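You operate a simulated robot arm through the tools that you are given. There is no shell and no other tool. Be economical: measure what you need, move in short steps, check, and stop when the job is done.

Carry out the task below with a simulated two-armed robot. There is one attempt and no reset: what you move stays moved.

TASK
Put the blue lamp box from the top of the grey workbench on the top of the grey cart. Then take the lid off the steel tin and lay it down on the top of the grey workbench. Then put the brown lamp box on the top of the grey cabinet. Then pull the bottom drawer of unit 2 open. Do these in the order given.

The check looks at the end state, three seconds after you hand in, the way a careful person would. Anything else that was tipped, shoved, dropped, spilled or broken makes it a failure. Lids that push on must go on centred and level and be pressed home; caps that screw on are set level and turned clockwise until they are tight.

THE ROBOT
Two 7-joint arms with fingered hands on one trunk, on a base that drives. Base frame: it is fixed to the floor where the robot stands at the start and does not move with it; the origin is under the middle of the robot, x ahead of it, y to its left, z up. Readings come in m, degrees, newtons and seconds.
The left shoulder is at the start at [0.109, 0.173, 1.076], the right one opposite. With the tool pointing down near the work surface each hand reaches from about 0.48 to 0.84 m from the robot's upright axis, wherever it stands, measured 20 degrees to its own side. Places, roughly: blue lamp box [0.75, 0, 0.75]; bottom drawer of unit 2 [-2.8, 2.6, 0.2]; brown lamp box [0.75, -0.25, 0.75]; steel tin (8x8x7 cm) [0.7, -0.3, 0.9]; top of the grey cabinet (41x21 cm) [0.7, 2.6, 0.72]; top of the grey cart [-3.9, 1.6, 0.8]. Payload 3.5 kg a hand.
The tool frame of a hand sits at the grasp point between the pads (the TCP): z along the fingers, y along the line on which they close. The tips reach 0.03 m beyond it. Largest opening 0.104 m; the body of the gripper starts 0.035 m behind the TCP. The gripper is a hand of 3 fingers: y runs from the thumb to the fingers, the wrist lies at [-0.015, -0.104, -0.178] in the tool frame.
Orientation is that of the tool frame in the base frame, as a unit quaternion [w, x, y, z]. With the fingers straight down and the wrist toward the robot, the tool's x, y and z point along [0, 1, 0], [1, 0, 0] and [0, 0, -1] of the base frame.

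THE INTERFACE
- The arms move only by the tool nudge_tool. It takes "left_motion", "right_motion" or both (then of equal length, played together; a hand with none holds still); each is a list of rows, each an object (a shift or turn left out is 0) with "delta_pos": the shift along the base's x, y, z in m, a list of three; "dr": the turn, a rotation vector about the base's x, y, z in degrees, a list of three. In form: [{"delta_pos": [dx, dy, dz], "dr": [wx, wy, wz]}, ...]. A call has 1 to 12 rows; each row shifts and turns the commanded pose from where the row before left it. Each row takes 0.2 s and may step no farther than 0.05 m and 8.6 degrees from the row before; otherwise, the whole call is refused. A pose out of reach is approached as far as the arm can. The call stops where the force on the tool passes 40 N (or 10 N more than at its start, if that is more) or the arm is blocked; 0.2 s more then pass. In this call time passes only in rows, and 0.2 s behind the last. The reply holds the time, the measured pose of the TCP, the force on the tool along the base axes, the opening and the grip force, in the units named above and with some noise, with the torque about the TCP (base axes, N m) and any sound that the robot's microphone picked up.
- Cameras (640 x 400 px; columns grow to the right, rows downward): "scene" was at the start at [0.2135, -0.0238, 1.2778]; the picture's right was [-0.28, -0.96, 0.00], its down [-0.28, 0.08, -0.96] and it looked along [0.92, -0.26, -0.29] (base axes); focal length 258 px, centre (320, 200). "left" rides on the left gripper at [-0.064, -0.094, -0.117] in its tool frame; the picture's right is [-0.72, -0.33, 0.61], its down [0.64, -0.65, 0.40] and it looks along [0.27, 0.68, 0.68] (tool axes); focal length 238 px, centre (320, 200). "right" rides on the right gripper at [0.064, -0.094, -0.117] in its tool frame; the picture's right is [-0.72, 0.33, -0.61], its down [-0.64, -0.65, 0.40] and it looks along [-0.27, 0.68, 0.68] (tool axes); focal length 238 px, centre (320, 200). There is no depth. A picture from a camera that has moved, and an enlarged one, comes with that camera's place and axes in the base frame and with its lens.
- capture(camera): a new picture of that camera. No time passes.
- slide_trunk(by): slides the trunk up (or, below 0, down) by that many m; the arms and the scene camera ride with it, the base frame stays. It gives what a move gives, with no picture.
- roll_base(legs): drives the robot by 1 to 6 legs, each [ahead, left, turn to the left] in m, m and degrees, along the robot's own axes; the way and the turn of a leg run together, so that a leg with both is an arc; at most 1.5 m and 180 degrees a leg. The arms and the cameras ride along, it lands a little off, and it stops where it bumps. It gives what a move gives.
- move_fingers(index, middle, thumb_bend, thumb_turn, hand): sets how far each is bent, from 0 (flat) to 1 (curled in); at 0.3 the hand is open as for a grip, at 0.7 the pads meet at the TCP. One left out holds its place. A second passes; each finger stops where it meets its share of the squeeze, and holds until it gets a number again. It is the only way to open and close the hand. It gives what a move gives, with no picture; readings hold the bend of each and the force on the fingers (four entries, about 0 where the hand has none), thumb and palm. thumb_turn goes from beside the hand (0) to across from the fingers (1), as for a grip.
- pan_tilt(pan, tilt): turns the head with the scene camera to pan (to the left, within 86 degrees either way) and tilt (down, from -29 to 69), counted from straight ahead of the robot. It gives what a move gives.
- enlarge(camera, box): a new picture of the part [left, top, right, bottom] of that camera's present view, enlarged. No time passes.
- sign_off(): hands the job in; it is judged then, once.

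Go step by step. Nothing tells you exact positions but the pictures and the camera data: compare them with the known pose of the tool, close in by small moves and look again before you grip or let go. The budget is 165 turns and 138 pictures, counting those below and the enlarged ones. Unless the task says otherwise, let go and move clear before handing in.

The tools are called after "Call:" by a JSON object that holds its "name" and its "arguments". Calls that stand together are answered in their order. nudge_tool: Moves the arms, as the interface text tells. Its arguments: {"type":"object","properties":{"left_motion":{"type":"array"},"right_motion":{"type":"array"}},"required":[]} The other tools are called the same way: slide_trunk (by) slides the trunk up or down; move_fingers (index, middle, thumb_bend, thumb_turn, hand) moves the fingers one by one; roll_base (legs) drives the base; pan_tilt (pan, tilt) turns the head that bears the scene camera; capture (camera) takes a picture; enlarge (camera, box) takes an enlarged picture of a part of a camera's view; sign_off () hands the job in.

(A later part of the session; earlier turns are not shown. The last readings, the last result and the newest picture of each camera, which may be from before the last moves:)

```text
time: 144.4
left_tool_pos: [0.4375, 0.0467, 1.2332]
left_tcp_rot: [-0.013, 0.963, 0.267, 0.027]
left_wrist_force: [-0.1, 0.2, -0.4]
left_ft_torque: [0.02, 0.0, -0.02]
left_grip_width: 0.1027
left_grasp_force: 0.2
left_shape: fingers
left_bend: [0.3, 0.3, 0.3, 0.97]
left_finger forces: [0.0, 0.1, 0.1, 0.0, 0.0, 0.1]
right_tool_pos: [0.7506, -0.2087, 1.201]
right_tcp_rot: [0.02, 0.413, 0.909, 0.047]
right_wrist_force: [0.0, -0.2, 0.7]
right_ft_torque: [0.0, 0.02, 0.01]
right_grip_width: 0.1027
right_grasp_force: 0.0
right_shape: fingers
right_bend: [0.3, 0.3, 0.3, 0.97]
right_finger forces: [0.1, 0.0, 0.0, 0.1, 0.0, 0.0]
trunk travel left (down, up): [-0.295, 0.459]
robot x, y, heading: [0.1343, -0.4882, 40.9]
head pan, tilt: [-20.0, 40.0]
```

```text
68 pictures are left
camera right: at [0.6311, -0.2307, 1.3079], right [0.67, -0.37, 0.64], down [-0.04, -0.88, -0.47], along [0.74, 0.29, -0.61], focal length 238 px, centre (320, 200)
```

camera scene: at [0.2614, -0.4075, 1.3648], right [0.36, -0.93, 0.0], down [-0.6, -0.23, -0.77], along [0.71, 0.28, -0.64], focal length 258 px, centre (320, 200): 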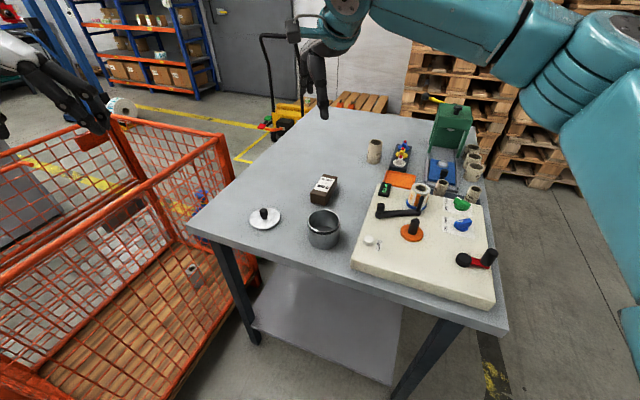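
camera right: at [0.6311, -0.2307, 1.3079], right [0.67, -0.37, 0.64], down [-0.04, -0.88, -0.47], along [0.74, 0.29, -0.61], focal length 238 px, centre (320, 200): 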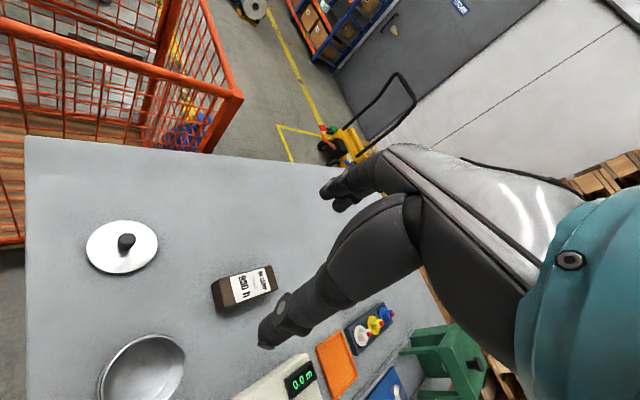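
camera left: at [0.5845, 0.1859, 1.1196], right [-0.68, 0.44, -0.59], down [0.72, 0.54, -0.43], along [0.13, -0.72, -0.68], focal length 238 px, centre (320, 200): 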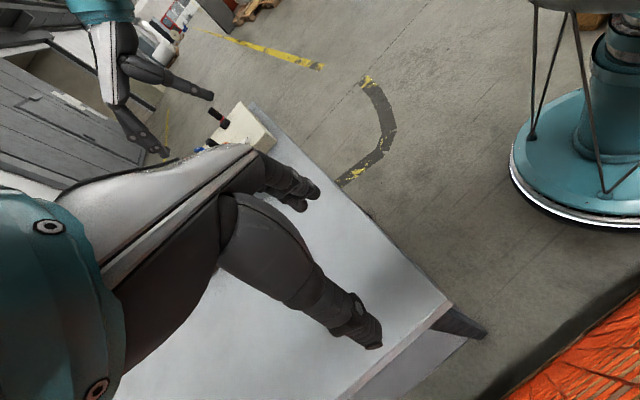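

The right hand hovers near the brown box, whose centre is about [0.845, -0.19] with yaw -3°. I'll level the hand, turn it 46° so it closes across the box, and come lower.

Call:
{"name": "nudge_tool", "arguments": {"right_motion": [{"dr": [-3.9, 4.3, 0]}, {"delta_pos": [0.016, 0.003, -0.025], "dr": [0, 0, 7.7]}, {"delta_pos": [0.016, 0.003, -0.025], "dr": [0, 0, 7.7]}, {"delta_pos": [0.016, 0.003, -0.025], "dr": [0, 0, 7.7]}, {"delta_pos": [0.016, 0.003, -0.025], "dr": [0, 0, 7.7]}, {"delta_pos": [0.016, 0.003, -0.025], "dr": [0, 0, 7.7]}, {"delta_pos": [0.015, 0.003, -0.025], "dr": [0, 0, 7.5]}]}}

Call:
{"name": "enlarge", "arguments": {"camera": "scene", "box": [240, 100, 480, 260]}}

Call:
{"name": "capture", "arguments": {"camera": "right"}}

```text
time: 146.0
left_tool_pos: [0.4368, 0.0467, 1.2327]
left_tcp_rot: [-0.013, 0.963, 0.268, 0.027]
left_wrist_force: [-0.6, 1.2, 0.0]
left_ft_torque: [0.0, 0.02, -0.02]
left_grip_width: 0.1029
left_grasp_force: 0.0
left_shape: fingers
left_bend: [0.3, 0.3, 0.3, 0.97]
left_finger forces: [0.0, 0.0, 0.0, 0.0, 0.0, 0.0]
right_tool_pos: [0.8102, -0.254, 1.0472]
right_tcp_rot: [0.002, 0.025, 1.0, 0.001]
right_wrist_force: [-0.7, -0.2, 0.1]
right_ft_torque: [-0.02, 0.0, 0.03]
right_grip_width: 0.103
right_grasp_force: 0.0
right_shape: fingers
right_bend: [0.3, 0.3, 0.3, 0.97]
right_finger forces: [0.1, 0.0, 0.0, 0.0, 0.0, 0.0]
right hand out of reach, approached as far as the arm can: row 1, 4, 5, 6, 7
trunk travel left (down, up): [-0.295, 0.459]
robot x, y, heading: [0.126, -0.488, 41.0]
head pan, tilt: [-20.0, 40.0]
```

```text
2.50 times, centred on (360, 180) of scene
camera zoom: at [0.2616, -0.4076, 1.3648], right [0.36, -0.93, 0.0], down [-0.6, -0.23, -0.77], along [0.71, 0.28, -0.64], focal length 645 px, centre (220, 250)
```

zoom: 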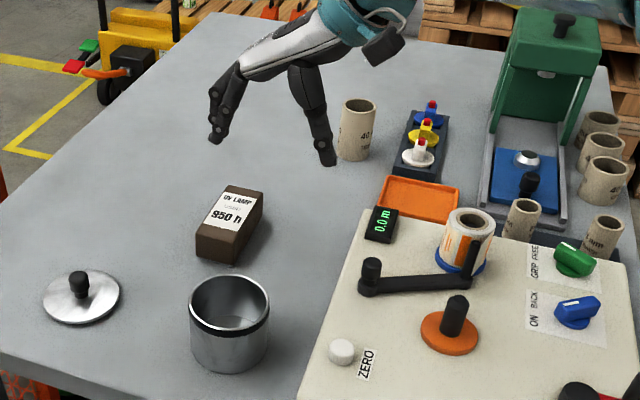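

```text
66 pictures are left
camera right: at [0.7427, -0.3457, 1.1634], right [0.73, 0.29, 0.62], down [0.61, -0.68, -0.4], along [0.3, 0.67, -0.68], focal length 238 px, centre (320, 200)
```

right: 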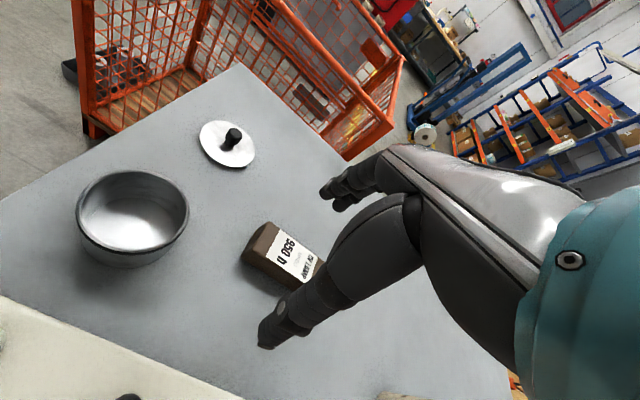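

The hand is turned but short by [0.035, 0.064], so I'll shift the base by that amount.

Call:
{"name": "roll_base", "arguments": {"legs": [[0.069, 0.025, 0]]}}

Call:
{"name": "enlarge", "arguments": {"camera": "scene", "box": [240, 100, 480, 260]}}

Call:
{"name": "capture", "arguments": {"camera": "right"}}

```text
time: 147.0
left_tool_pos: [0.4722, 0.1107, 1.2325]
left_tcp_rot: [-0.013, 0.963, 0.267, 0.027]
left_wrist_force: [-0.2, 0.2, -1.2]
left_ft_torque: [-0.02, -0.01, -0.03]
left_grip_width: 0.1027
left_grasp_force: 0.0
left_shape: fingers
left_bend: [0.3, 0.3, 0.3, 0.97]
left_finger forces: [0.0, 0.0, 0.0, 0.0, 0.0, 0.1]
right_tool_pos: [0.8443, -0.1905, 1.046]
right_tcp_rot: [0.001, 0.025, 1.0, 0.0]
right_wrist_force: [-1.0, 1.0, -0.2]
right_ft_torque: [-0.03, -0.01, 0.03]
right_grip_width: 0.1032
right_grasp_force: 0.1
right_shape: fingers
right_bend: [0.3, 0.3, 0.3, 0.97]
right_finger forces: [0.0, 0.0, 0.0, 0.0, 0.0, 0.1]
trunk travel left (down, up): [-0.295, 0.459]
robot x, y, heading: [0.1623, -0.4282, 40.9]
head pan, tilt: [-20.0, 40.0]
```

```text
2.50 times, centred on (360, 180) of scene
camera zoom: at [0.2961, -0.3435, 1.3647], right [0.36, -0.93, 0.0], down [-0.6, -0.23, -0.77], along [0.72, 0.27, -0.64], focal length 645 px, centre (220, 250)
```

zoom: 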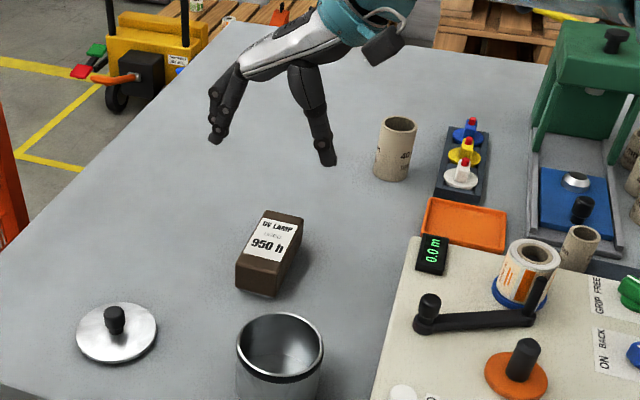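

```text
64 pictures are left
camera right: at [0.777, -0.2825, 1.1633], right [0.73, 0.29, 0.62], down [0.61, -0.69, -0.4], along [0.31, 0.67, -0.68], focal length 238 px, centre (320, 200)
```

right: 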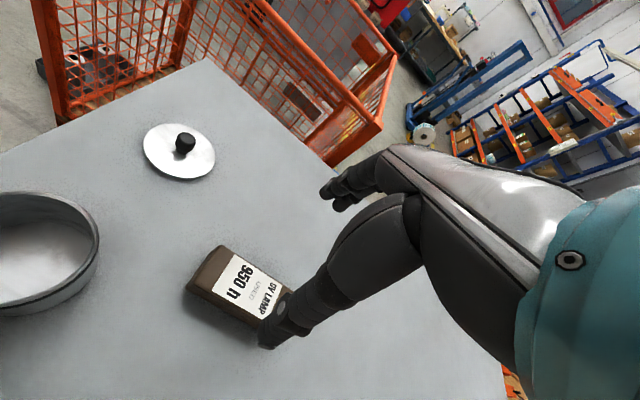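

I'm nicely above the box. A small correction, then descend towards TCP z≈0.92.

Call:
{"name": "nudge_tool", "arguments": {"right_motion": [{"delta_pos": [0.002, -0.004, -0.025]}, {"delta_pos": [0.002, 0, -0.025]}, {"delta_pos": [0.002, 0, -0.025]}, {"delta_pos": [0.0, 0, -0.025]}, {"delta_pos": [0, 0, -0.02]}]}}

Call:
{"name": "enlarge", "arguments": {"camera": "scene", "box": [260, 120, 420, 230]}}

Call:
{"name": "capture", "arguments": {"camera": "right"}}

```text
time: 148.2
left_tool_pos: [0.4725, 0.1093, 1.2343]
left_tcp_rot: [-0.013, 0.963, 0.267, 0.027]
left_wrist_force: [-0.3, 0.4, -0.2]
left_ft_torque: [0.02, 0.01, 0.03]
left_grip_width: 0.1027
left_grasp_force: 0.0
left_shape: fingers
left_bend: [0.3, 0.3, 0.3, 0.97]
left_finger forces: [0.0, 0.0, 0.1, 0.0, 0.0, 0.1]
right_tool_pos: [0.8249, -0.2196, 0.9436]
right_tcp_rot: [0.002, 0.027, 1.0, 0.0]
right_wrist_force: [0.2, -0.3, -0.2]
right_ft_torque: [-0.05, -0.02, -0.02]
right_grip_width: 0.1029
right_grasp_force: 0.1
right_shape: fingers
right_bend: [0.3, 0.3, 0.3, 0.97]
right_finger forces: [0.0, 0.0, 0.0, 0.0, 0.0, 0.0]
right hand out of reach, approached as far as the arm can: row 1, 2, 3, 4, 5
trunk travel left (down, up): [-0.295, 0.459]
robot x, y, heading: [0.1616, -0.4241, 41.1]
head pan, tilt: [-20.0, 40.0]
```

```text
3.64 times, centred on (340, 175) of scene
camera zoom: at [0.2956, -0.3446, 1.3649], right [0.36, -0.93, 0.0], down [-0.6, -0.23, -0.77], along [0.72, 0.27, -0.64], focal length 939 px, centre (247, 291)
```

zoom: 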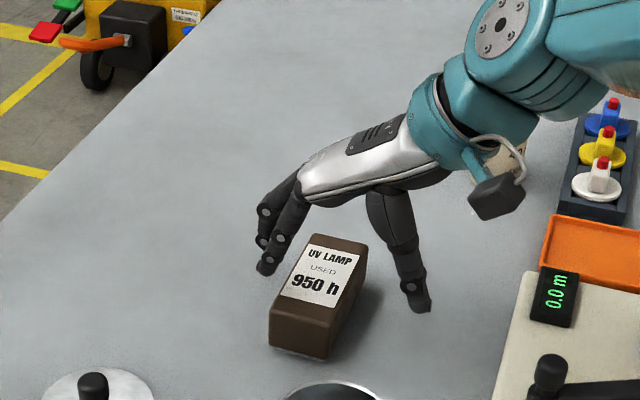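

```text
62 pictures are left
camera right: at [0.7573, -0.3106, 1.0592], right [0.73, 0.29, 0.62], down [0.61, -0.69, -0.4], along [0.31, 0.67, -0.68], focal length 238 px, centre (320, 200)
```

right: 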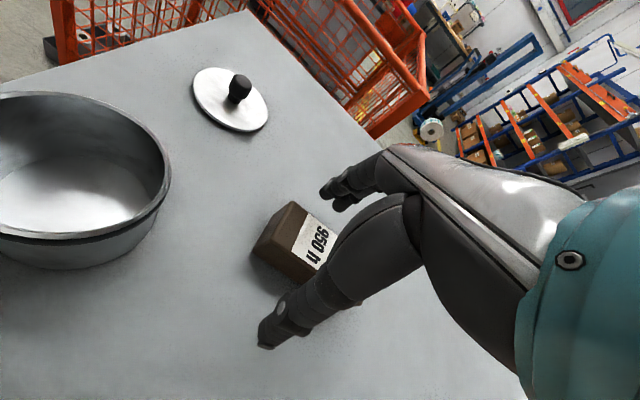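

The arm pulled back slightly at lower height. I'll creep the base 4 cm forward to re-centre over the box.

Call:
{"name": "roll_base", "arguments": {"legs": [[0.038, 0, 0]]}}

Call:
{"name": "enlarge", "arguments": {"camera": "scene", "box": [260, 120, 420, 230]}}

Call:
{"name": "capture", "arguments": {"camera": "right"}}

```text
time: 149.1
left_tool_pos: [0.5015, 0.1361, 1.2328]
left_tcp_rot: [-0.013, 0.963, 0.268, 0.027]
left_wrist_force: [-0.1, 0.9, -0.1]
left_ft_torque: [-0.02, 0.0, -0.01]
left_grip_width: 0.1026
left_grasp_force: 0.0
left_shape: fingers
left_bend: [0.3, 0.3, 0.3, 0.97]
left_finger forces: [0.1, 0.0, 0.1, 0.1, 0.0, 0.0]
right_tool_pos: [0.8549, -0.1945, 0.9417]
right_tcp_rot: [0.001, 0.026, 1.0, 0.0]
right_wrist_force: [0.4, 0.3, -0.3]
right_ft_torque: [-0.03, 0.02, 0.0]
right_grip_width: 0.1031
right_grasp_force: 0.1
right_shape: fingers
right_bend: [0.3, 0.3, 0.3, 0.97]
right_finger forces: [0.1, 0.0, 0.0, 0.0, 0.0, 0.1]
trunk travel left (down, up): [-0.295, 0.459]
robot x, y, heading: [0.1917, -0.3993, 41.1]
head pan, tilt: [-20.0, 40.0]
```

```text
3.64 times, centred on (340, 175) of scene
camera zoom: at [0.3251, -0.3187, 1.3646], right [0.36, -0.93, 0.0], down [-0.6, -0.23, -0.77], along [0.71, 0.27, -0.64], focal length 939 px, centre (247, 291)
```

zoom: 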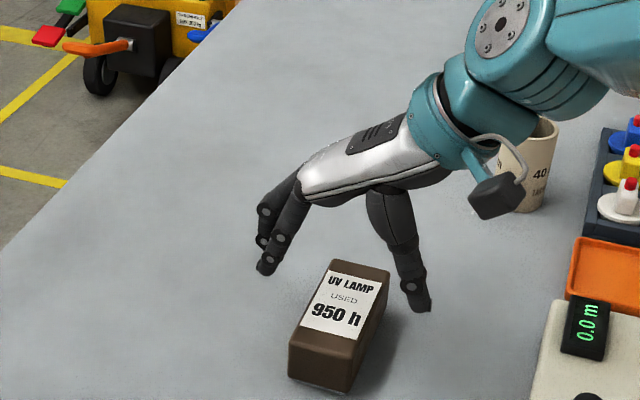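

```text
60 pictures are left
camera right: at [0.7866, -0.2846, 1.0588], right [0.73, 0.29, 0.62], down [0.61, -0.69, -0.4], along [0.31, 0.67, -0.68], focal length 238 px, centre (320, 200)
```

right: 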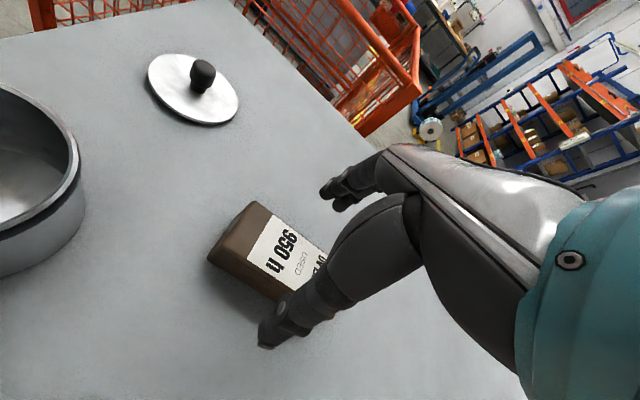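

Centred now. I'll descend to TCP z≈0.90.

Call:
{"name": "nudge_tool", "arguments": {"right_motion": [{"delta_pos": [0, 0, -0.015]}, {"delta_pos": [0, 0, -0.015]}, {"delta_pos": [0, 0, -0.012]}]}}

Call:
{"name": "enlarge", "arguments": {"camera": "scene", "box": [260, 120, 420, 230]}}

Call:
{"name": "enlarge", "arguments": {"camera": "right", "box": [180, 140, 420, 370]}}

```text
time: 149.9
left_tool_pos: [0.5008, 0.1332, 1.233]
left_tcp_rot: [-0.014, 0.963, 0.268, 0.026]
left_wrist_force: [-0.6, -0.2, -0.4]
left_ft_torque: [0.03, -0.01, 0.0]
left_grip_width: 0.1029
left_grasp_force: 0.1
left_shape: fingers
left_bend: [0.3, 0.3, 0.3, 0.97]
left_finger forces: [0.0, 0.0, 0.0, 0.0, 0.0, 0.1]
right_tool_pos: [0.8383, -0.2061, 0.919]
right_tcp_rot: [0.003, 0.028, 1.0, 0.0]
right_wrist_force: [0.3, 0.4, 0.0]
right_ft_torque: [-0.01, 0.04, -0.01]
right_grip_width: 0.1029
right_grasp_force: 0.1
right_shape: fingers
right_bend: [0.3, 0.3, 0.3, 0.97]
right_finger forces: [0.0, 0.0, 0.0, 0.0, 0.0, 0.1]
right hand out of reach, approached as far as the arm can: row 1, 2, 3
trunk travel left (down, up): [-0.295, 0.459]
robot x, y, heading: [0.1934, -0.4006, 40.9]
head pan, tilt: [-20.0, 40.0]
```

```text
3.64 times, centred on (340, 175) of scene
camera zoom: at [0.3238, -0.3199, 1.3649], right [0.36, -0.93, 0.0], down [-0.6, -0.23, -0.77], along [0.72, 0.27, -0.64], focal length 939 px, centre (247, 291)
```

zoom: 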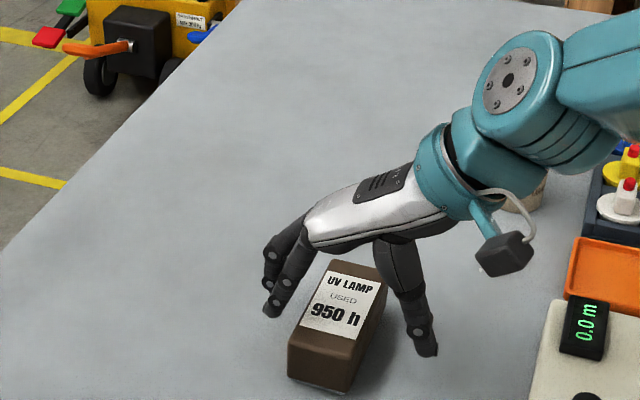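

```text
1.74 times, centred on (300, 255) of right
camera zoom: at [0.7683, -0.297, 1.0346], right [0.73, 0.29, 0.62], down [0.61, -0.69, -0.4], along [0.31, 0.67, -0.68], focal length 414 px, centre (355, 104)
```

zoom: 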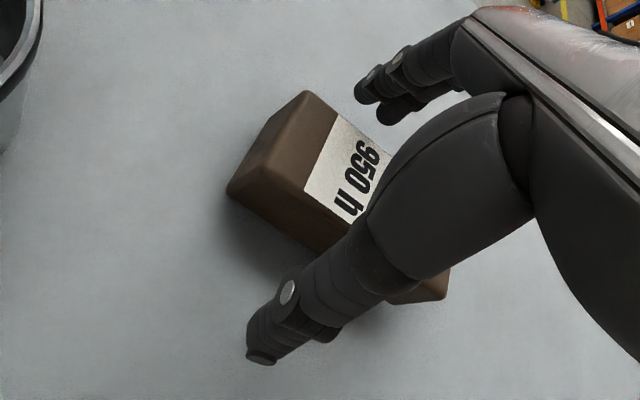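

The fingers straddle the box, and I need about 2 cm lower. I'll use the trunk for that.

Call:
{"name": "slide_trunk", "arguments": {"by": -0.02}}

Call:
{"name": "enlarge", "arguments": {"camera": "scene", "box": [260, 120, 420, 230]}}

```text
time: 150.6
left_tool_pos: [0.5018, 0.1374, 1.2076]
left_tcp_rot: [-0.01, 0.963, 0.268, 0.022]
left_wrist_force: [-0.4, 0.0, 1.3]
left_ft_torque: [0.02, -0.01, -0.02]
left_grip_width: 0.1027
left_grasp_force: 0.1
left_shape: fingers
left_bend: [0.3, 0.3, 0.3, 0.97]
left_finger forces: [0.0, 0.1, 0.0, 0.0, 0.1, 0.0]
right_tool_pos: [0.8358, -0.2053, 0.9]
right_tcp_rot: [0.003, 0.026, 1.0, 0.001]
right_wrist_force: [-0.3, -0.6, -0.2]
right_ft_torque: [0.02, -0.04, 0.01]
right_grip_width: 0.1026
right_grasp_force: 0.1
right_shape: fingers
right_bend: [0.3, 0.3, 0.3, 0.97]
right_finger forces: [0.1, 0.0, 0.0, 0.0, 0.0, 0.0]
trunk travel left (down, up): [-0.275, 0.479]
robot x, y, heading: [0.1888, -0.3952, 41.3]
head pan, tilt: [-20.0, 40.0]
```

```text
3.64 times, centred on (340, 175) of scene
camera zoom: at [0.3289, -0.3153, 1.3446], right [0.36, -0.93, 0.0], down [-0.6, -0.23, -0.77], along [0.72, 0.27, -0.64], focal length 939 px, centre (247, 291)
```

zoom: 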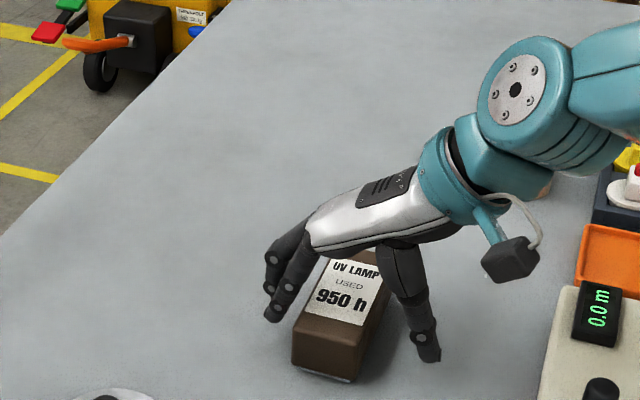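

Well positioned at TCP z 0.90. Closing the hand on the brown box.

Call:
{"name": "move_fingers", "arguments": {"hand": "right", "index": 0.7, "middle": 0.7, "thumb_bend": 0.7}}

Call:
{"name": "slide_trunk", "arguments": {"by": 0.03}}

Call:
{"name": "enlarge", "arguments": {"camera": "scene", "box": [260, 120, 420, 230]}}

```text
time: 151.6
left_tool_pos: [0.5053, 0.1374, 1.2071]
left_tcp_rot: [-0.01, 0.963, 0.268, 0.022]
left_wrist_force: [0.0, 0.0, -0.2]
left_ft_torque: [0.03, 0.0, -0.01]
left_grip_width: 0.1026
left_grasp_force: 0.1
left_shape: fingers
left_bend: [0.3, 0.3, 0.3, 0.97]
left_finger forces: [0.0, 0.0, 0.0, 0.0, 0.0, 0.0]
right_tool_pos: [0.8358, -0.2043, 0.8994]
right_tcp_rot: [0.003, 0.028, 1.0, 0.001]
right_wrist_force: [-0.6, 1.3, 2.0]
right_ft_torque: [0.17, -0.04, 0.02]
right_grip_width: 0.0451
right_grasp_force: 16.9
right_shape: fingers
right_bend: [0.55, 0.56, 0.53, 0.96]
right_finger forces: [8.7, 8.8, 0.1, 0.0, 16.6, 0.0]
trunk travel left (down, up): [-0.275, 0.479]
robot x, y, heading: [0.1925, -0.3979, 40.8]
head pan, tilt: [-20.0, 40.0]
```

```text
time: 152.3
left_tool_pos: [0.4988, 0.1328, 1.2474]
left_tcp_rot: [-0.015, 0.963, 0.268, 0.032]
left_wrist_force: [-0.2, -0.2, 0.7]
left_ft_torque: [-0.01, 0.02, -0.04]
left_grip_width: 0.1026
left_grasp_force: 0.0
left_shape: fingers
left_bend: [0.3, 0.3, 0.3, 0.97]
left_finger forces: [0.0, 0.0, 0.1, 0.0, 0.0, 0.0]
right_tool_pos: [0.835, -0.2052, 0.93]
right_tcp_rot: [0.003, 0.027, 1.0, 0.0]
right_wrist_force: [-0.4, -0.9, -2.3]
right_ft_torque: [0.0, 0.1, 0.04]
right_grip_width: 0.0449
right_grasp_force: 16.8
right_shape: fingers
right_bend: [0.55, 0.57, 0.54, 0.95]
right_finger forces: [9.0, 7.3, 0.1, 0.0, 16.4, 0.0]
trunk travel left (down, up): [-0.305, 0.449]
robot x, y, heading: [0.1879, -0.3974, 41.2]
head pan, tilt: [-20.0, 40.0]
```

```text
3.64 times, centred on (340, 175) of scene
camera zoom: at [0.3222, -0.3217, 1.3748], right [0.36, -0.93, 0.0], down [-0.6, -0.23, -0.77], along [0.71, 0.27, -0.64], focal length 939 px, centre (247, 291)
```

zoom: 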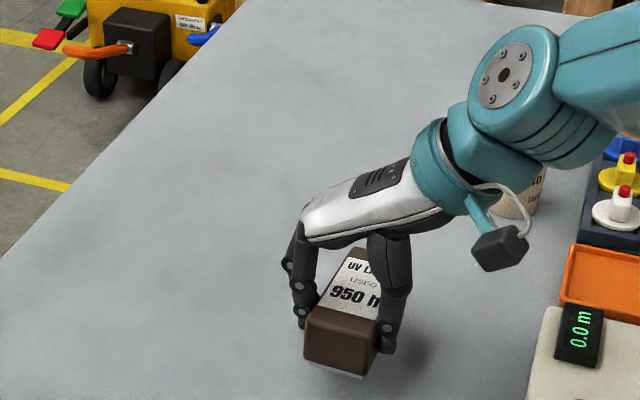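

Lifted cleanly. I'll raise further, back away from the bench, and go round the cage towards the machine with the grey cabinet.

Call:
{"name": "slide_trunk", "arguments": {"by": 0.15}}

Call:
{"name": "roll_base", "arguments": {"legs": [[-0.3, 0, 0], [0.16, 0.633, 0], [0, 0, 50], [0.7, 0, 0]]}}

Call:
{"name": "pan_tilt", "arguments": {"pan": -15, "tilt": 28}}

Call:
{"name": "capture", "arguments": {"camera": "scene"}}

```text
time: 154.1
left_tool_pos: [0.4724, 0.1087, 1.4428]
left_tcp_rot: [-0.034, 0.96, 0.268, 0.07]
left_wrist_force: [0.2, 0.6, 0.1]
left_ft_torque: [-0.02, -0.01, 0.0]
left_grip_width: 0.1027
left_grasp_force: 0.0
left_shape: fingers
left_bend: [0.3, 0.3, 0.3, 0.97]
left_finger forces: [0.0, 0.1, 0.0, 0.0, 0.0, 0.0]
right_tool_pos: [0.8273, -0.2118, 1.1307]
right_tcp_rot: [0.036, 0.028, 0.999, 0.028]
right_wrist_force: [-0.3, 0.1, -2.1]
right_ft_torque: [0.0, 0.07, 0.03]
right_grip_width: 0.0448
right_grasp_force: 16.8
right_shape: fingers
right_bend: [0.55, 0.57, 0.54, 0.95]
right_finger forces: [8.9, 7.2, 0.0, 0.0, 16.4, 0.1]
trunk travel left (down, up): [-0.455, 0.299]
robot x, y, heading: [0.1948, -0.3985, 41.1]
head pan, tilt: [-20.0, 40.0]
```

```text
time: 164.9
left_tool_pos: [-0.5062, 1.2233, 1.4424]
left_tcp_rot: [-0.059, 0.768, 0.635, 0.051]
left_wrist_force: [-1.1, -0.2, -0.3]
left_ft_torque: [0.02, -0.02, 0.01]
left_grip_width: 0.1027
left_grasp_force: 0.1
left_shape: fingers
left_bend: [0.3, 0.3, 0.3, 0.97]
left_finger forces: [0.0, 0.0, 0.1, 0.1, 0.0, 0.1]
right_tool_pos: [-0.0292, 1.2732, 1.1296]
right_tcp_rot: [0.022, -0.38, 0.924, 0.04]
right_wrist_force: [0.8, 0.1, -3.3]
right_ft_torque: [-0.03, 0.08, 0.0]
right_grip_width: 0.0447
right_grasp_force: 15.9
right_shape: fingers
right_bend: [0.55, 0.57, 0.54, 0.95]
right_finger forces: [8.9, 7.0, 0.0, 0.0, 16.2, 0.0]
trunk travel left (down, up): [-0.455, 0.299]
robot x, y, heading: [-0.3172, 0.6765, 89.1]
head pan, tilt: [-20.0, 40.0]
```

```text
time: 165.7
left_tool_pos: [-0.5066, 1.2234, 1.4446]
left_tcp_rot: [-0.059, 0.768, 0.636, 0.05]
left_wrist_force: [-0.2, -0.1, 0.3]
left_ft_torque: [-0.01, 0.0, 0.0]
left_grip_width: 0.103
left_grasp_force: 0.0
left_shape: fingers
left_bend: [0.3, 0.3, 0.3, 0.97]
left_finger forces: [0.0, 0.0, 0.1, 0.1, 0.0, 0.0]
right_tool_pos: [-0.0289, 1.2728, 1.1303]
right_tcp_rot: [0.022, -0.38, 0.924, 0.04]
right_wrist_force: [0.3, -1.0, -2.6]
right_ft_torque: [-0.06, 0.05, 0.0]
right_grip_width: 0.0448
right_grasp_force: 16.4
right_shape: fingers
right_bend: [0.55, 0.57, 0.54, 0.95]
right_finger forces: [8.9, 7.0, 0.1, 0.1, 16.3, 0.0]
trunk travel left (down, up): [-0.455, 0.299]
robot x, y, heading: [-0.3144, 0.6785, 88.9]
head pan, tilt: [-15.0, 28.0]
```

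```text
55 pictures are left
camera scene: at [-0.2911, 0.7934, 1.5449], right [0.96, -0.28, 0.0], down [-0.13, -0.45, -0.88], along [0.24, 0.85, -0.47], focal length 258 px, centre (320, 200)
```

scene: 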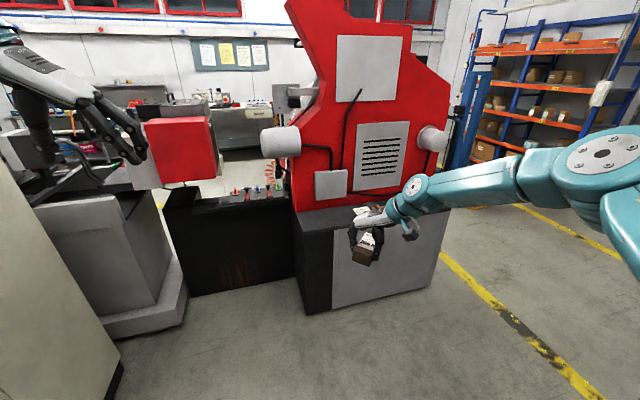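

The grey cabinet carries the red machine, with a front ledge at about y=1.98 to 2.2 and z≈0.7 holding small items. I'll zoom in on it.

Call:
{"name": "enlarge", "arguments": {"camera": "scene", "box": [280, 150, 470, 270]}}

Call:
{"name": "roll_base", "arguments": {"legs": [[0.25, 0, 0]]}}

Call:
{"name": "pan_tilt", "arguments": {"pan": -40, "tilt": 20}}

Call:
{"name": "capture", "arguments": {"camera": "scene"}}

```text
3.33 times, centred on (375, 210) of scene
camera zoom: at [-0.2911, 0.7934, 1.5449], right [0.96, -0.28, 0.0], down [-0.13, -0.45, -0.88], along [0.24, 0.85, -0.47], focal length 860 px, centre (137, 167)
```

zoom: 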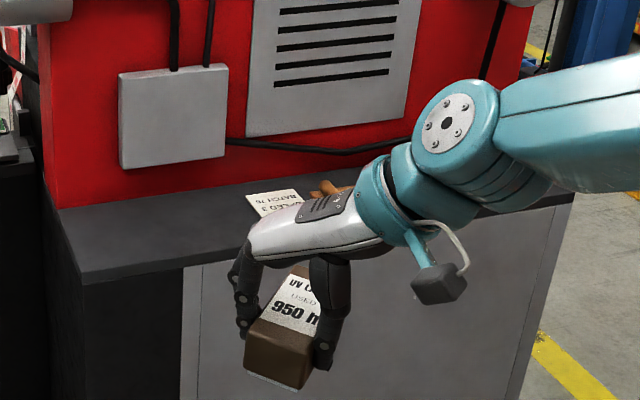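

```text
time: 167.4
left_tool_pos: [-0.5004, 1.4668, 1.4433]
left_tcp_rot: [-0.059, 0.769, 0.635, 0.05]
left_wrist_force: [-0.2, 0.4, 0.0]
left_ft_torque: [0.0, -0.02, 0.02]
left_grip_width: 0.1027
left_grasp_force: 0.0
left_shape: fingers
left_bend: [0.3, 0.3, 0.3, 0.97]
left_finger forces: [0.0, 0.1, 0.0, 0.1, 0.0, 0.1]
right_tool_pos: [-0.0247, 1.5174, 1.1302]
right_tcp_rot: [0.021, -0.381, 0.924, 0.04]
right_wrist_force: [-0.1, 0.6, -2.7]
right_ft_torque: [-0.08, 0.08, -0.03]
right_grip_width: 0.0448
right_grasp_force: 15.8
right_shape: fingers
right_bend: [0.55, 0.57, 0.54, 0.95]
right_finger forces: [8.9, 7.2, 0.0, 0.0, 16.2, 0.0]
trunk travel left (down, up): [-0.455, 0.299]
robot x, y, heading: [-0.3122, 0.9199, 88.9]
head pan, tilt: [-15.0, 28.0]
```

```text
time: 168.3
left_tool_pos: [-0.5022, 1.4655, 1.4434]
left_tcp_rot: [-0.06, 0.769, 0.634, 0.051]
left_wrist_force: [0.4, -0.4, 0.5]
left_ft_torque: [0.01, 0.02, -0.02]
left_grip_width: 0.1029
left_grasp_force: 0.1
left_shape: fingers
left_bend: [0.3, 0.3, 0.3, 0.97]
left_finger forces: [0.1, 0.0, 0.0, 0.0, 0.0, 0.0]
right_tool_pos: [-0.0246, 1.5168, 1.131]
right_tcp_rot: [0.021, -0.381, 0.923, 0.04]
right_wrist_force: [0.7, -0.3, -2.7]
right_ft_torque: [-0.03, 0.04, 0.02]
right_grip_width: 0.045
right_grasp_force: 16.3
right_shape: fingers
right_bend: [0.55, 0.57, 0.54, 0.95]
right_finger forces: [8.9, 7.1, 0.0, 0.0, 16.2, 0.0]
trunk travel left (down, up): [-0.455, 0.299]
robot x, y, heading: [-0.3098, 0.9199, 89.0]
head pan, tilt: [-40.0, 20.0]
```

```text
53 pictures are left
camera scene: at [-0.251, 1.0186, 1.5579], right [0.76, -0.66, 0.0], down [-0.22, -0.26, -0.94], along [0.62, 0.71, -0.34], focal length 258 px, centre (320, 200)
```

scene: 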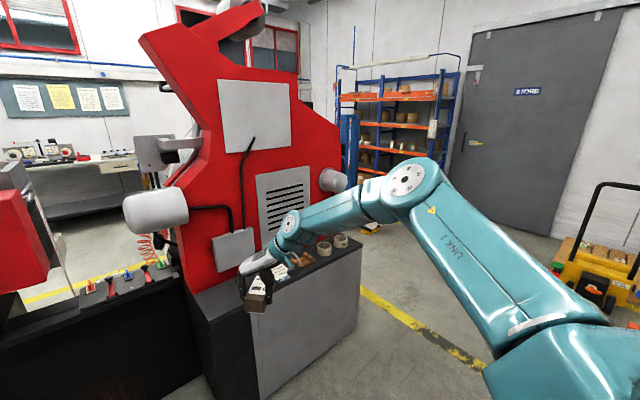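

The ledge has free space at left, but the stated place [0.7, 2.6] lies further back, so I want to see around the machine's right side before deciding. I'll strafe right along the corridor between cage and machine.

Call:
{"name": "roll_base", "arguments": {"legs": [[0.26, 0, 1], [0, -0.7, 0]]}}

Call:
{"name": "pan_tilt", "arguments": {"pan": -10, "tilt": 25}}

Call:
{"name": "capture", "arguments": {"camera": "scene"}}

```text
time: 173.6
left_tool_pos: [0.1883, 1.7189, 1.4436]
left_tcp_rot: [-0.06, 0.761, 0.644, 0.05]
left_wrist_force: [-0.6, -0.3, -0.5]
left_ft_torque: [0.01, -0.02, -0.02]
left_grip_width: 0.1027
left_grasp_force: 0.1
left_shape: fingers
left_bend: [0.3, 0.3, 0.3, 0.97]
left_finger forces: [0.1, 0.0, 0.0, 0.0, 0.0, 0.0]
right_tool_pos: [0.6633, 1.7803, 1.1305]
right_tcp_rot: [0.021, -0.391, 0.919, 0.04]
right_wrist_force: [0.5, -0.2, -2.5]
right_ft_torque: [-0.06, 0.03, -0.05]
right_grip_width: 0.0448
right_grasp_force: 16.2
right_shape: fingers
right_bend: [0.55, 0.57, 0.54, 0.95]
right_finger forces: [8.9, 7.0, 0.1, 0.0, 16.3, 0.0]
trunk travel left (down, up): [-0.455, 0.299]
robot x, y, heading: [0.391, 1.179, 90.4]
head pan, tilt: [-40.0, 20.0]
```

```text
time: 174.6
left_tool_pos: [0.1891, 1.7201, 1.4431]
left_tcp_rot: [-0.06, 0.761, 0.644, 0.05]
left_wrist_force: [0.3, 0.3, -0.6]
left_ft_torque: [0.01, -0.01, 0.01]
left_grip_width: 0.1027
left_grasp_force: 0.1
left_shape: fingers
left_bend: [0.3, 0.3, 0.3, 0.97]
left_finger forces: [0.0, 0.0, 0.0, 0.0, 0.0, 0.1]
right_tool_pos: [0.6627, 1.7817, 1.1314]
right_tcp_rot: [0.02, -0.391, 0.919, 0.04]
right_wrist_force: [0.4, -0.7, -3.0]
right_ft_torque: [-0.05, 0.04, 0.01]
right_grip_width: 0.0448
right_grasp_force: 15.5
right_shape: fingers
right_bend: [0.55, 0.57, 0.54, 0.95]
right_finger forces: [8.8, 7.0, 0.0, 0.1, 16.3, 0.1]
trunk travel left (down, up): [-0.455, 0.299]
robot x, y, heading: [0.3894, 1.1754, 90.2]
head pan, tilt: [-10.0, 25.0]
```

```text
52 pictures are left
camera scene: at [0.4049, 1.2974, 1.5498], right [0.99, -0.17, 0.0], down [-0.07, -0.42, -0.91], along [0.15, 0.89, -0.42], focal length 258 px, centre (320, 200)
```

scene: 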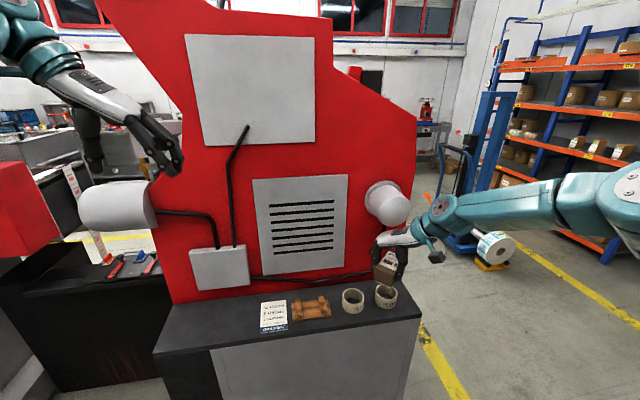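

The ledge (21 cm deep, y 1.94 to 2.16, z≈0.72) is the cabinet top, and its left part, x -0.05 to 0.30, is free. I'll face 120°, so the box points into the ledge and the left hand stays clear of the chuck, and approach [0.17, 2.02].

Call:
{"name": "roll_base", "arguments": {"legs": [[0, 0, 29.7], [0.17, 0.05, 0]]}}

Call:
{"name": "pan_tilt", "arguments": {"pan": -20, "tilt": 40}}

Call:
{"name": "capture", "arguments": {"camera": "scene"}}

Call:
{"name": "capture", "arguments": {"camera": "right"}}

```text
time: 177.5
left_tool_pos: [-0.1779, 1.6824, 1.4428]
left_tcp_rot: [-0.071, 0.576, 0.813, 0.033]
left_wrist_force: [0.8, -0.6, -0.4]
left_ft_torque: [-0.01, -0.01, 0.0]
left_grip_width: 0.1027
left_grasp_force: 0.1
left_shape: fingers
left_bend: [0.3, 0.3, 0.3, 0.97]
left_finger forces: [0.0, 0.0, 0.1, 0.1, 0.0, 0.0]
right_tool_pos: [0.2069, 1.9646, 1.1301]
right_tcp_rot: [0.01, -0.608, 0.793, 0.044]
right_wrist_force: [0.7, -0.3, -3.0]
right_ft_torque: [-0.08, 0.02, -0.02]
right_grip_width: 0.0448
right_grasp_force: 16.0
right_shape: fingers
right_bend: [0.55, 0.57, 0.54, 0.95]
right_finger forces: [8.9, 6.9, 0.0, 0.0, 16.2, 0.1]
trunk travel left (down, up): [-0.455, 0.299]
robot x, y, heading: [0.2595, 1.3037, 119.1]
head pan, tilt: [-10.0, 25.0]
```

```text
time: 178.3
left_tool_pos: [-0.1792, 1.681, 1.4434]
left_tcp_rot: [-0.071, 0.576, 0.814, 0.035]
left_wrist_force: [-0.6, -0.1, -0.9]
left_ft_torque: [0.0, -0.01, 0.0]
left_grip_width: 0.1029
left_grasp_force: 0.1
left_shape: fingers
left_bend: [0.3, 0.3, 0.3, 0.97]
left_finger forces: [0.0, 0.1, 0.0, 0.0, 0.0, 0.0]
right_tool_pos: [0.2069, 1.9642, 1.1301]
right_tcp_rot: [0.01, -0.608, 0.793, 0.044]
right_wrist_force: [-0.9, 0.2, -2.6]
right_ft_torque: [-0.07, 0.08, 0.01]
right_grip_width: 0.045
right_grasp_force: 16.2
right_shape: fingers
right_bend: [0.55, 0.57, 0.54, 0.95]
right_finger forces: [9.0, 7.0, 0.1, 0.1, 16.2, 0.0]
trunk travel left (down, up): [-0.455, 0.299]
robot x, y, heading: [0.2633, 1.3051, 119.6]
head pan, tilt: [-20.0, 40.0]
```

```text
51 pictures are left
camera scene: at [0.2322, 1.4146, 1.5266], right [0.99, 0.16, 0.0], down [0.1, -0.63, -0.77], along [-0.12, 0.76, -0.64], focal length 258 px, centre (320, 200)
```

scene: 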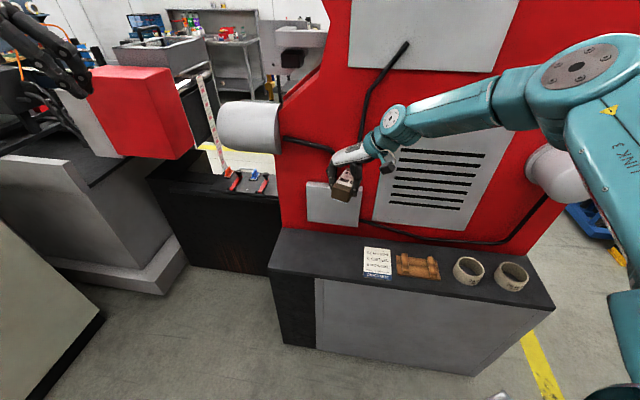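

```text
50 pictures are left
camera right: at [0.2872, 1.8692, 1.2368], right [-0.1, 0.73, 0.68], down [0.78, 0.48, -0.4], along [-0.62, 0.49, -0.62], focal length 238 px, centre (320, 200)
```

right: 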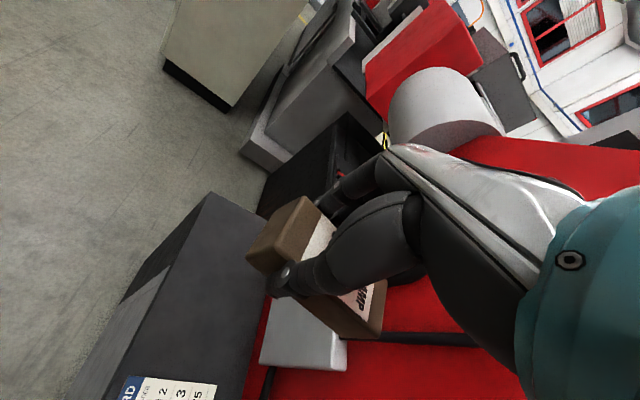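

The ledge geometry is confirmed: front edge y 1.94, back 2.16, paper's left edge at x 0.30. I'll shift 5 cm closer, lower the trunk part way and level the box.

Call:
{"name": "roll_base", "arguments": {"legs": [[0.051, 0.013, 0]]}}

Call:
{"name": "slide_trunk", "arguments": {"by": -0.2}}

Call:
{"name": "capture", "arguments": {"camera": "scene"}}

```text
time: 179.2
left_tool_pos: [-0.2145, 1.7196, 1.4434]
left_tcp_rot: [-0.07, 0.576, 0.814, 0.034]
left_wrist_force: [0.1, 0.5, 0.5]
left_ft_torque: [-0.01, -0.02, -0.04]
left_grip_width: 0.1026
left_grasp_force: 0.1
left_shape: fingers
left_bend: [0.3, 0.3, 0.3, 0.97]
left_finger forces: [0.0, 0.0, 0.1, 0.1, 0.1, 0.0]
right_tool_pos: [0.1708, 2.0028, 1.1292]
right_tcp_rot: [0.01, -0.609, 0.792, 0.044]
right_wrist_force: [-0.3, -1.1, -3.4]
right_ft_torque: [-0.05, 0.01, 0.0]
right_grip_width: 0.0447
right_grasp_force: 16.4
right_shape: fingers
right_bend: [0.55, 0.57, 0.54, 0.95]
right_finger forces: [8.9, 7.0, 0.1, 0.1, 16.0, 0.0]
trunk travel left (down, up): [-0.455, 0.299]
robot x, y, heading: [0.2289, 1.3428, 119.3]
head pan, tilt: [-20.0, 40.0]
```

```text
time: 181.4
left_tool_pos: [-0.2402, 1.7626, 1.1795]
left_tcp_rot: [-0.015, 0.579, 0.815, 0.007]
left_wrist_force: [0.2, -0.1, 0.6]
left_ft_torque: [0.01, 0.03, -0.01]
left_grip_width: 0.1026
left_grasp_force: 0.1
left_shape: fingers
left_bend: [0.3, 0.3, 0.3, 0.97]
left_finger forces: [0.1, 0.0, 0.0, 0.0, 0.0, 0.1]
right_tool_pos: [0.1706, 2.0014, 0.9311]
right_tcp_rot: [0.01, -0.609, 0.792, 0.044]
right_wrist_force: [0.0, -0.5, -3.2]
right_ft_torque: [-0.05, -0.02, 0.0]
right_grip_width: 0.0448
right_grasp_force: 15.8
right_shape: fingers
right_bend: [0.55, 0.57, 0.54, 0.95]
right_finger forces: [8.9, 6.9, 0.1, 0.1, 16.0, 0.0]
trunk travel left (down, up): [-0.255, 0.499]
robot x, y, heading: [0.2228, 1.3432, 119.3]
head pan, tilt: [-20.0, 40.0]
```

```text
49 pictures are left
camera scene: at [0.167, 1.5037, 1.3242], right [0.99, 0.16, 0.0], down [0.1, -0.63, -0.77], along [-0.12, 0.76, -0.64], focal length 258 px, centre (320, 200)
```

scene: 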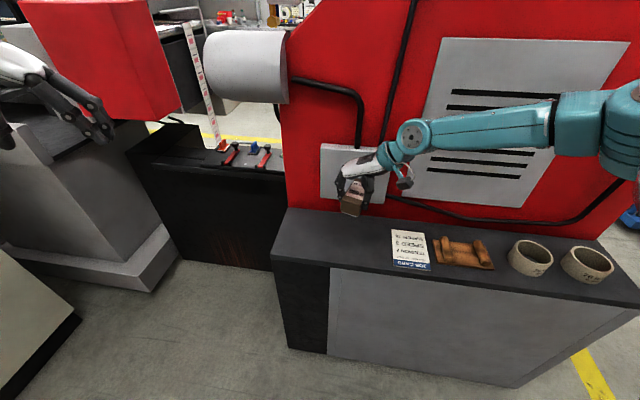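

The box hangs over the free left part. I'll level it and lower another 6 cm.

Call:
{"name": "nudge_tool", "arguments": {"right_motion": [{"dr": [-4.7, -2.2, 0]}, {"delta_pos": [0, 0, -0.03]}, {"delta_pos": [0, 0, -0.03]}]}}

Call:
{"name": "enlarge", "arguments": {"camera": "scene", "box": [260, 100, 460, 280]}}

Call:
{"name": "capture", "arguments": {"camera": "right"}}

```text
time: 182.2
left_tool_pos: [-0.2417, 1.7637, 1.1787]
left_tcp_rot: [-0.014, 0.579, 0.815, 0.007]
left_wrist_force: [0.4, 0.1, 0.5]
left_ft_torque: [-0.04, -0.01, -0.01]
left_grip_width: 0.1027
left_grasp_force: 0.1
left_shape: fingers
left_bend: [0.3, 0.3, 0.3, 0.97]
left_finger forces: [0.0, 0.1, 0.0, 0.0, 0.1, 0.0]
right_tool_pos: [0.1701, 2.0043, 0.8687]
right_tcp_rot: [0.0, -0.608, 0.794, -0.001]
right_wrist_force: [0.7, -0.1, -2.9]
right_ft_torque: [-0.05, -0.01, -0.02]
right_grip_width: 0.0448
right_grasp_force: 16.0
right_shape: fingers
right_bend: [0.55, 0.57, 0.54, 0.95]
right_finger forces: [8.9, 7.0, 0.0, 0.0, 16.0, 0.0]
trunk travel left (down, up): [-0.255, 0.499]
robot x, y, heading: [0.2229, 1.3427, 119.1]
head pan, tilt: [-20.0, 40.0]
```

```text
2.22 times, centred on (360, 190) of scene
camera zoom: at [0.1664, 1.5044, 1.3239], right [0.99, 0.16, 0.0], down [0.1, -0.63, -0.77], along [-0.12, 0.76, -0.64], focal length 574 px, centre (231, 222)
```

zoom: 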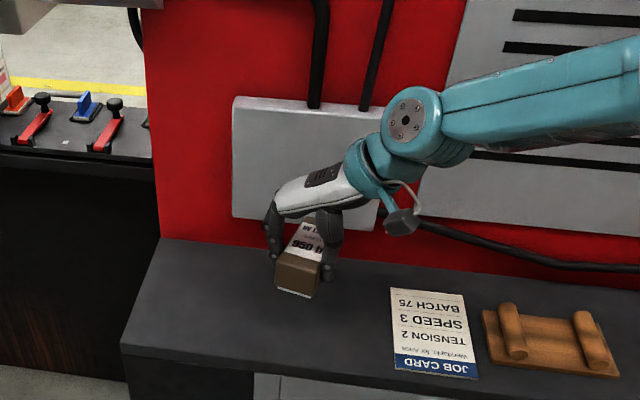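

```text
47 pictures are left
camera right: at [0.2462, 1.9175, 0.9862], right [-0.13, 0.78, 0.61], down [0.8, 0.45, -0.4], along [-0.59, 0.44, -0.68], focal length 238 px, centre (320, 200)
```

right: 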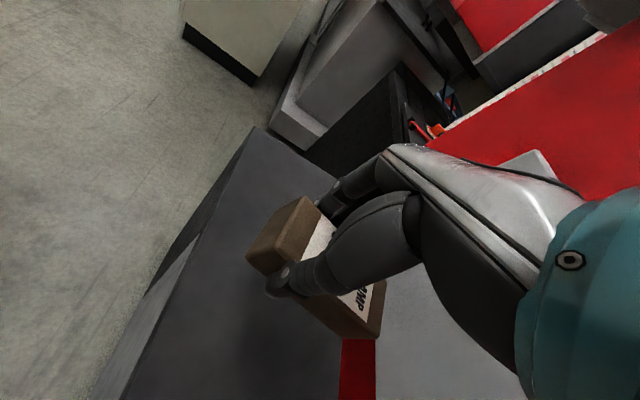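

I'll nudge 1.5 cm deeper and lower to just above the ledge.

Call:
{"name": "nudge_tool", "arguments": {"right_motion": [{"delta_pos": [0, 0.008, -0.02]}, {"delta_pos": [0, 0.007, -0.02]}, {"delta_pos": [0, 0, -0.02]}, {"delta_pos": [0, 0, -0.02]}, {"delta_pos": [0, 0, -0.01]}]}}

Call:
{"name": "enlarge", "arguments": {"camera": "scene", "box": [260, 120, 420, 280]}}

```text
time: 183.4
left_tool_pos: [-0.2407, 1.7631, 1.179]
left_tcp_rot: [-0.014, 0.578, 0.816, 0.007]
left_wrist_force: [-0.5, -0.3, 0.0]
left_ft_torque: [-0.01, -0.01, 0.01]
left_grip_width: 0.1027
left_grasp_force: 0.0
left_shape: fingers
left_bend: [0.3, 0.3, 0.3, 0.97]
left_finger forces: [0.1, 0.0, 0.0, 0.0, 0.0, 0.0]
right_tool_pos: [0.1805, 1.9855, 0.8302]
right_tcp_rot: [0.001, -0.609, 0.793, -0.001]
right_wrist_force: [0.4, 0.0, -3.6]
right_ft_torque: [-0.06, 0.04, -0.01]
right_grip_width: 0.0451
right_grasp_force: 15.4
right_shape: fingers
right_bend: [0.55, 0.57, 0.54, 0.95]
right_finger forces: [8.9, 6.9, 0.0, 0.0, 15.9, 0.0]
right hand out of reach, approached as far as the arm can: row 2, 3, 4, 5
trunk travel left (down, up): [-0.255, 0.499]
robot x, y, heading: [0.2207, 1.3392, 119.2]
head pan, tilt: [-20.0, 40.0]
```

```text
2.50 times, centred on (340, 200) of scene
camera zoom: at [0.1667, 1.5042, 1.324], right [0.99, 0.16, 0.0], down [0.1, -0.63, -0.77], along [-0.12, 0.76, -0.64], focal length 645 px, centre (270, 200)
```

zoom: 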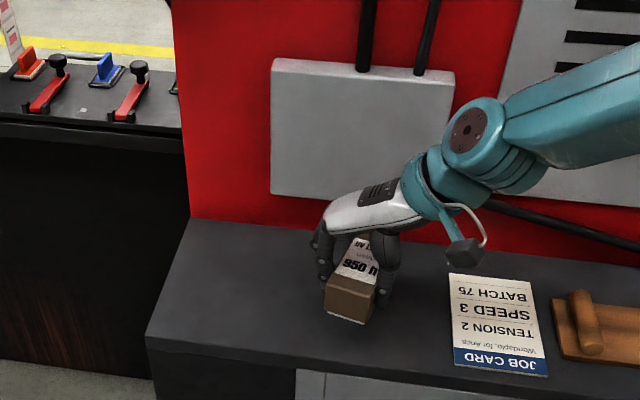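

The arm is at its limit, so I'll creep the base 4 cm forward and then lower the trunk.

Call:
{"name": "roll_base", "arguments": {"legs": [[0.04, -0.004, 0]]}}

Call:
{"name": "slide_trunk", "arguments": {"by": -0.055}}

Call:
{"name": "enlarge", "arguments": {"camera": "scene", "box": [260, 120, 420, 280]}}

Call:
{"name": "capture", "arguments": {"camera": "right"}}

```text
time: 184.3
left_tool_pos: [-0.2582, 1.8018, 1.1773]
left_tcp_rot: [-0.015, 0.579, 0.815, 0.006]
left_wrist_force: [0.5, 0.3, -1.4]
left_ft_torque: [-0.04, -0.04, -0.02]
left_grip_width: 0.1027
left_grasp_force: 0.1
left_shape: fingers
left_bend: [0.3, 0.3, 0.3, 0.97]
left_finger forces: [0.0, 0.0, 0.0, 0.0, 0.0, 0.0]
right_tool_pos: [0.1637, 2.0241, 0.8296]
right_tcp_rot: [0.001, -0.609, 0.793, -0.001]
right_wrist_force: [-0.4, 0.1, -2.8]
right_ft_torque: [-0.12, 0.04, 0.03]
right_grip_width: 0.0445
right_grasp_force: 15.7
right_shape: fingers
right_bend: [0.55, 0.57, 0.54, 0.95]
right_finger forces: [8.9, 7.0, 0.0, 0.1, 15.9, 0.0]
trunk travel left (down, up): [-0.255, 0.499]
robot x, y, heading: [0.2096, 1.3788, 119.1]
head pan, tilt: [-20.0, 40.0]
```

```text
time: 185.2
left_tool_pos: [-0.2651, 1.8184, 1.0964]
left_tcp_rot: [0.008, 0.578, 0.816, -0.003]
left_wrist_force: [0.3, -0.3, 0.3]
left_ft_torque: [0.05, 0.01, 0.03]
left_grip_width: 0.1026
left_grasp_force: 0.1
left_shape: fingers
left_bend: [0.3, 0.3, 0.3, 0.97]
left_finger forces: [0.1, 0.1, 0.0, 0.1, 0.0, 0.0]
right_tool_pos: [0.1639, 2.0219, 0.7763]
right_tcp_rot: [0.001, -0.609, 0.793, 0.0]
right_wrist_force: [-0.5, -0.4, -1.3]
right_ft_torque: [0.04, 0.03, -0.01]
right_grip_width: 0.0448
right_grasp_force: 16.3
right_shape: fingers
right_bend: [0.55, 0.57, 0.54, 0.95]
right_finger forces: [9.1, 7.7, 0.0, 0.0, 16.6, 0.0]
trunk travel left (down, up): [-0.2, 0.554]
robot x, y, heading: [0.2101, 1.3786, 119.3]
head pan, tilt: [-20.0, 40.0]
```

```text
2.50 times, centred on (340, 200) of scene
camera zoom: at [0.1386, 1.563, 1.2675], right [0.99, 0.16, 0.0], down [0.1, -0.63, -0.77], along [-0.12, 0.76, -0.64], focal length 645 px, centre (270, 200)
```

zoom: 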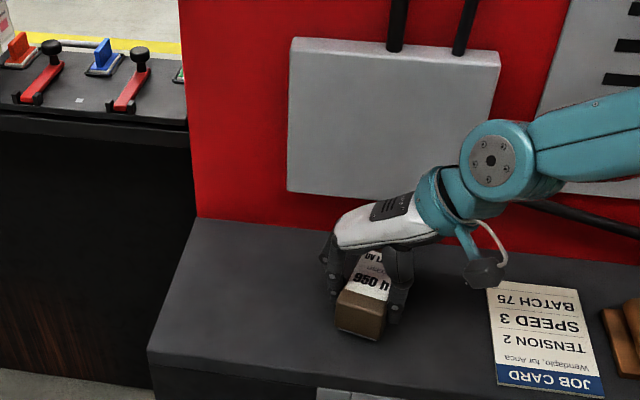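

```text
44 pictures are left
camera right: at [0.2398, 1.9361, 0.8929], right [-0.13, 0.78, 0.61], down [0.8, 0.45, -0.4], along [-0.59, 0.44, -0.68], focal length 238 px, centre (320, 200)
```

right: 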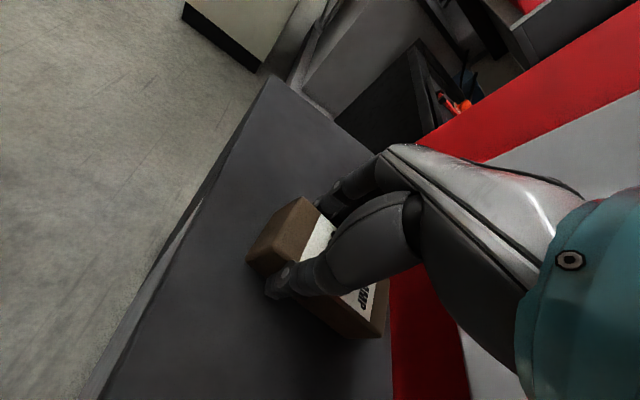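

Very near contact, since the weight is partly relieved. I'll lower a few millimetres more.

Call:
{"name": "slide_trunk", "arguments": {"by": -0.004}}

Call:
{"name": "enlarge", "arguments": {"camera": "right", "box": [200, 150, 440, 370]}}

```text
time: 185.8
left_tool_pos: [-0.2679, 1.8198, 1.0901]
left_tcp_rot: [0.008, 0.577, 0.817, -0.003]
left_wrist_force: [-0.6, -0.2, 0.5]
left_ft_torque: [0.05, 0.02, -0.02]
left_grip_width: 0.1028
left_grasp_force: 0.2
left_shape: fingers
left_bend: [0.3, 0.3, 0.3, 0.97]
left_finger forces: [0.0, 0.0, 0.0, 0.0, 0.0, 0.1]
right_tool_pos: [0.165, 2.0225, 0.7712]
right_tcp_rot: [0.001, -0.609, 0.793, 0.0]
right_wrist_force: [-0.4, -0.3, 0.1]
right_ft_torque: [0.16, 0.04, -0.02]
right_grip_width: 0.0445
right_grasp_force: 17.0
right_shape: fingers
right_bend: [0.56, 0.57, 0.54, 0.95]
right_finger forces: [8.7, 8.4, 0.0, 0.0, 16.9, 0.1]
trunk travel left (down, up): [-0.196, 0.558]
robot x, y, heading: [0.2114, 1.3782, 119.6]
head pan, tilt: [-20.0, 40.0]
```

```text
1.82 times, centred on (320, 260) of right
camera zoom: at [0.2396, 1.9361, 0.8886], right [-0.13, 0.78, 0.61], down [0.8, 0.45, -0.4], along [-0.59, 0.44, -0.68], focal length 433 px, centre (320, 91)
```

zoom: 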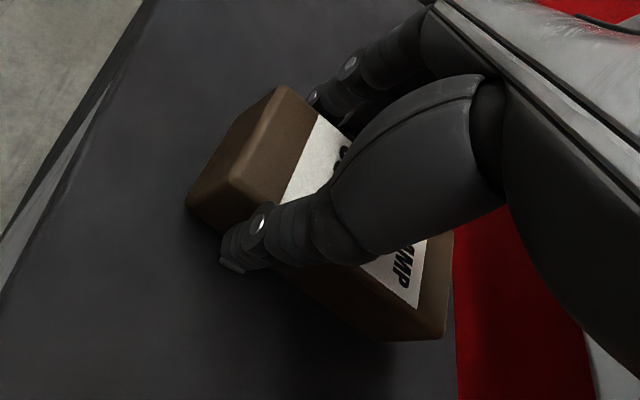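

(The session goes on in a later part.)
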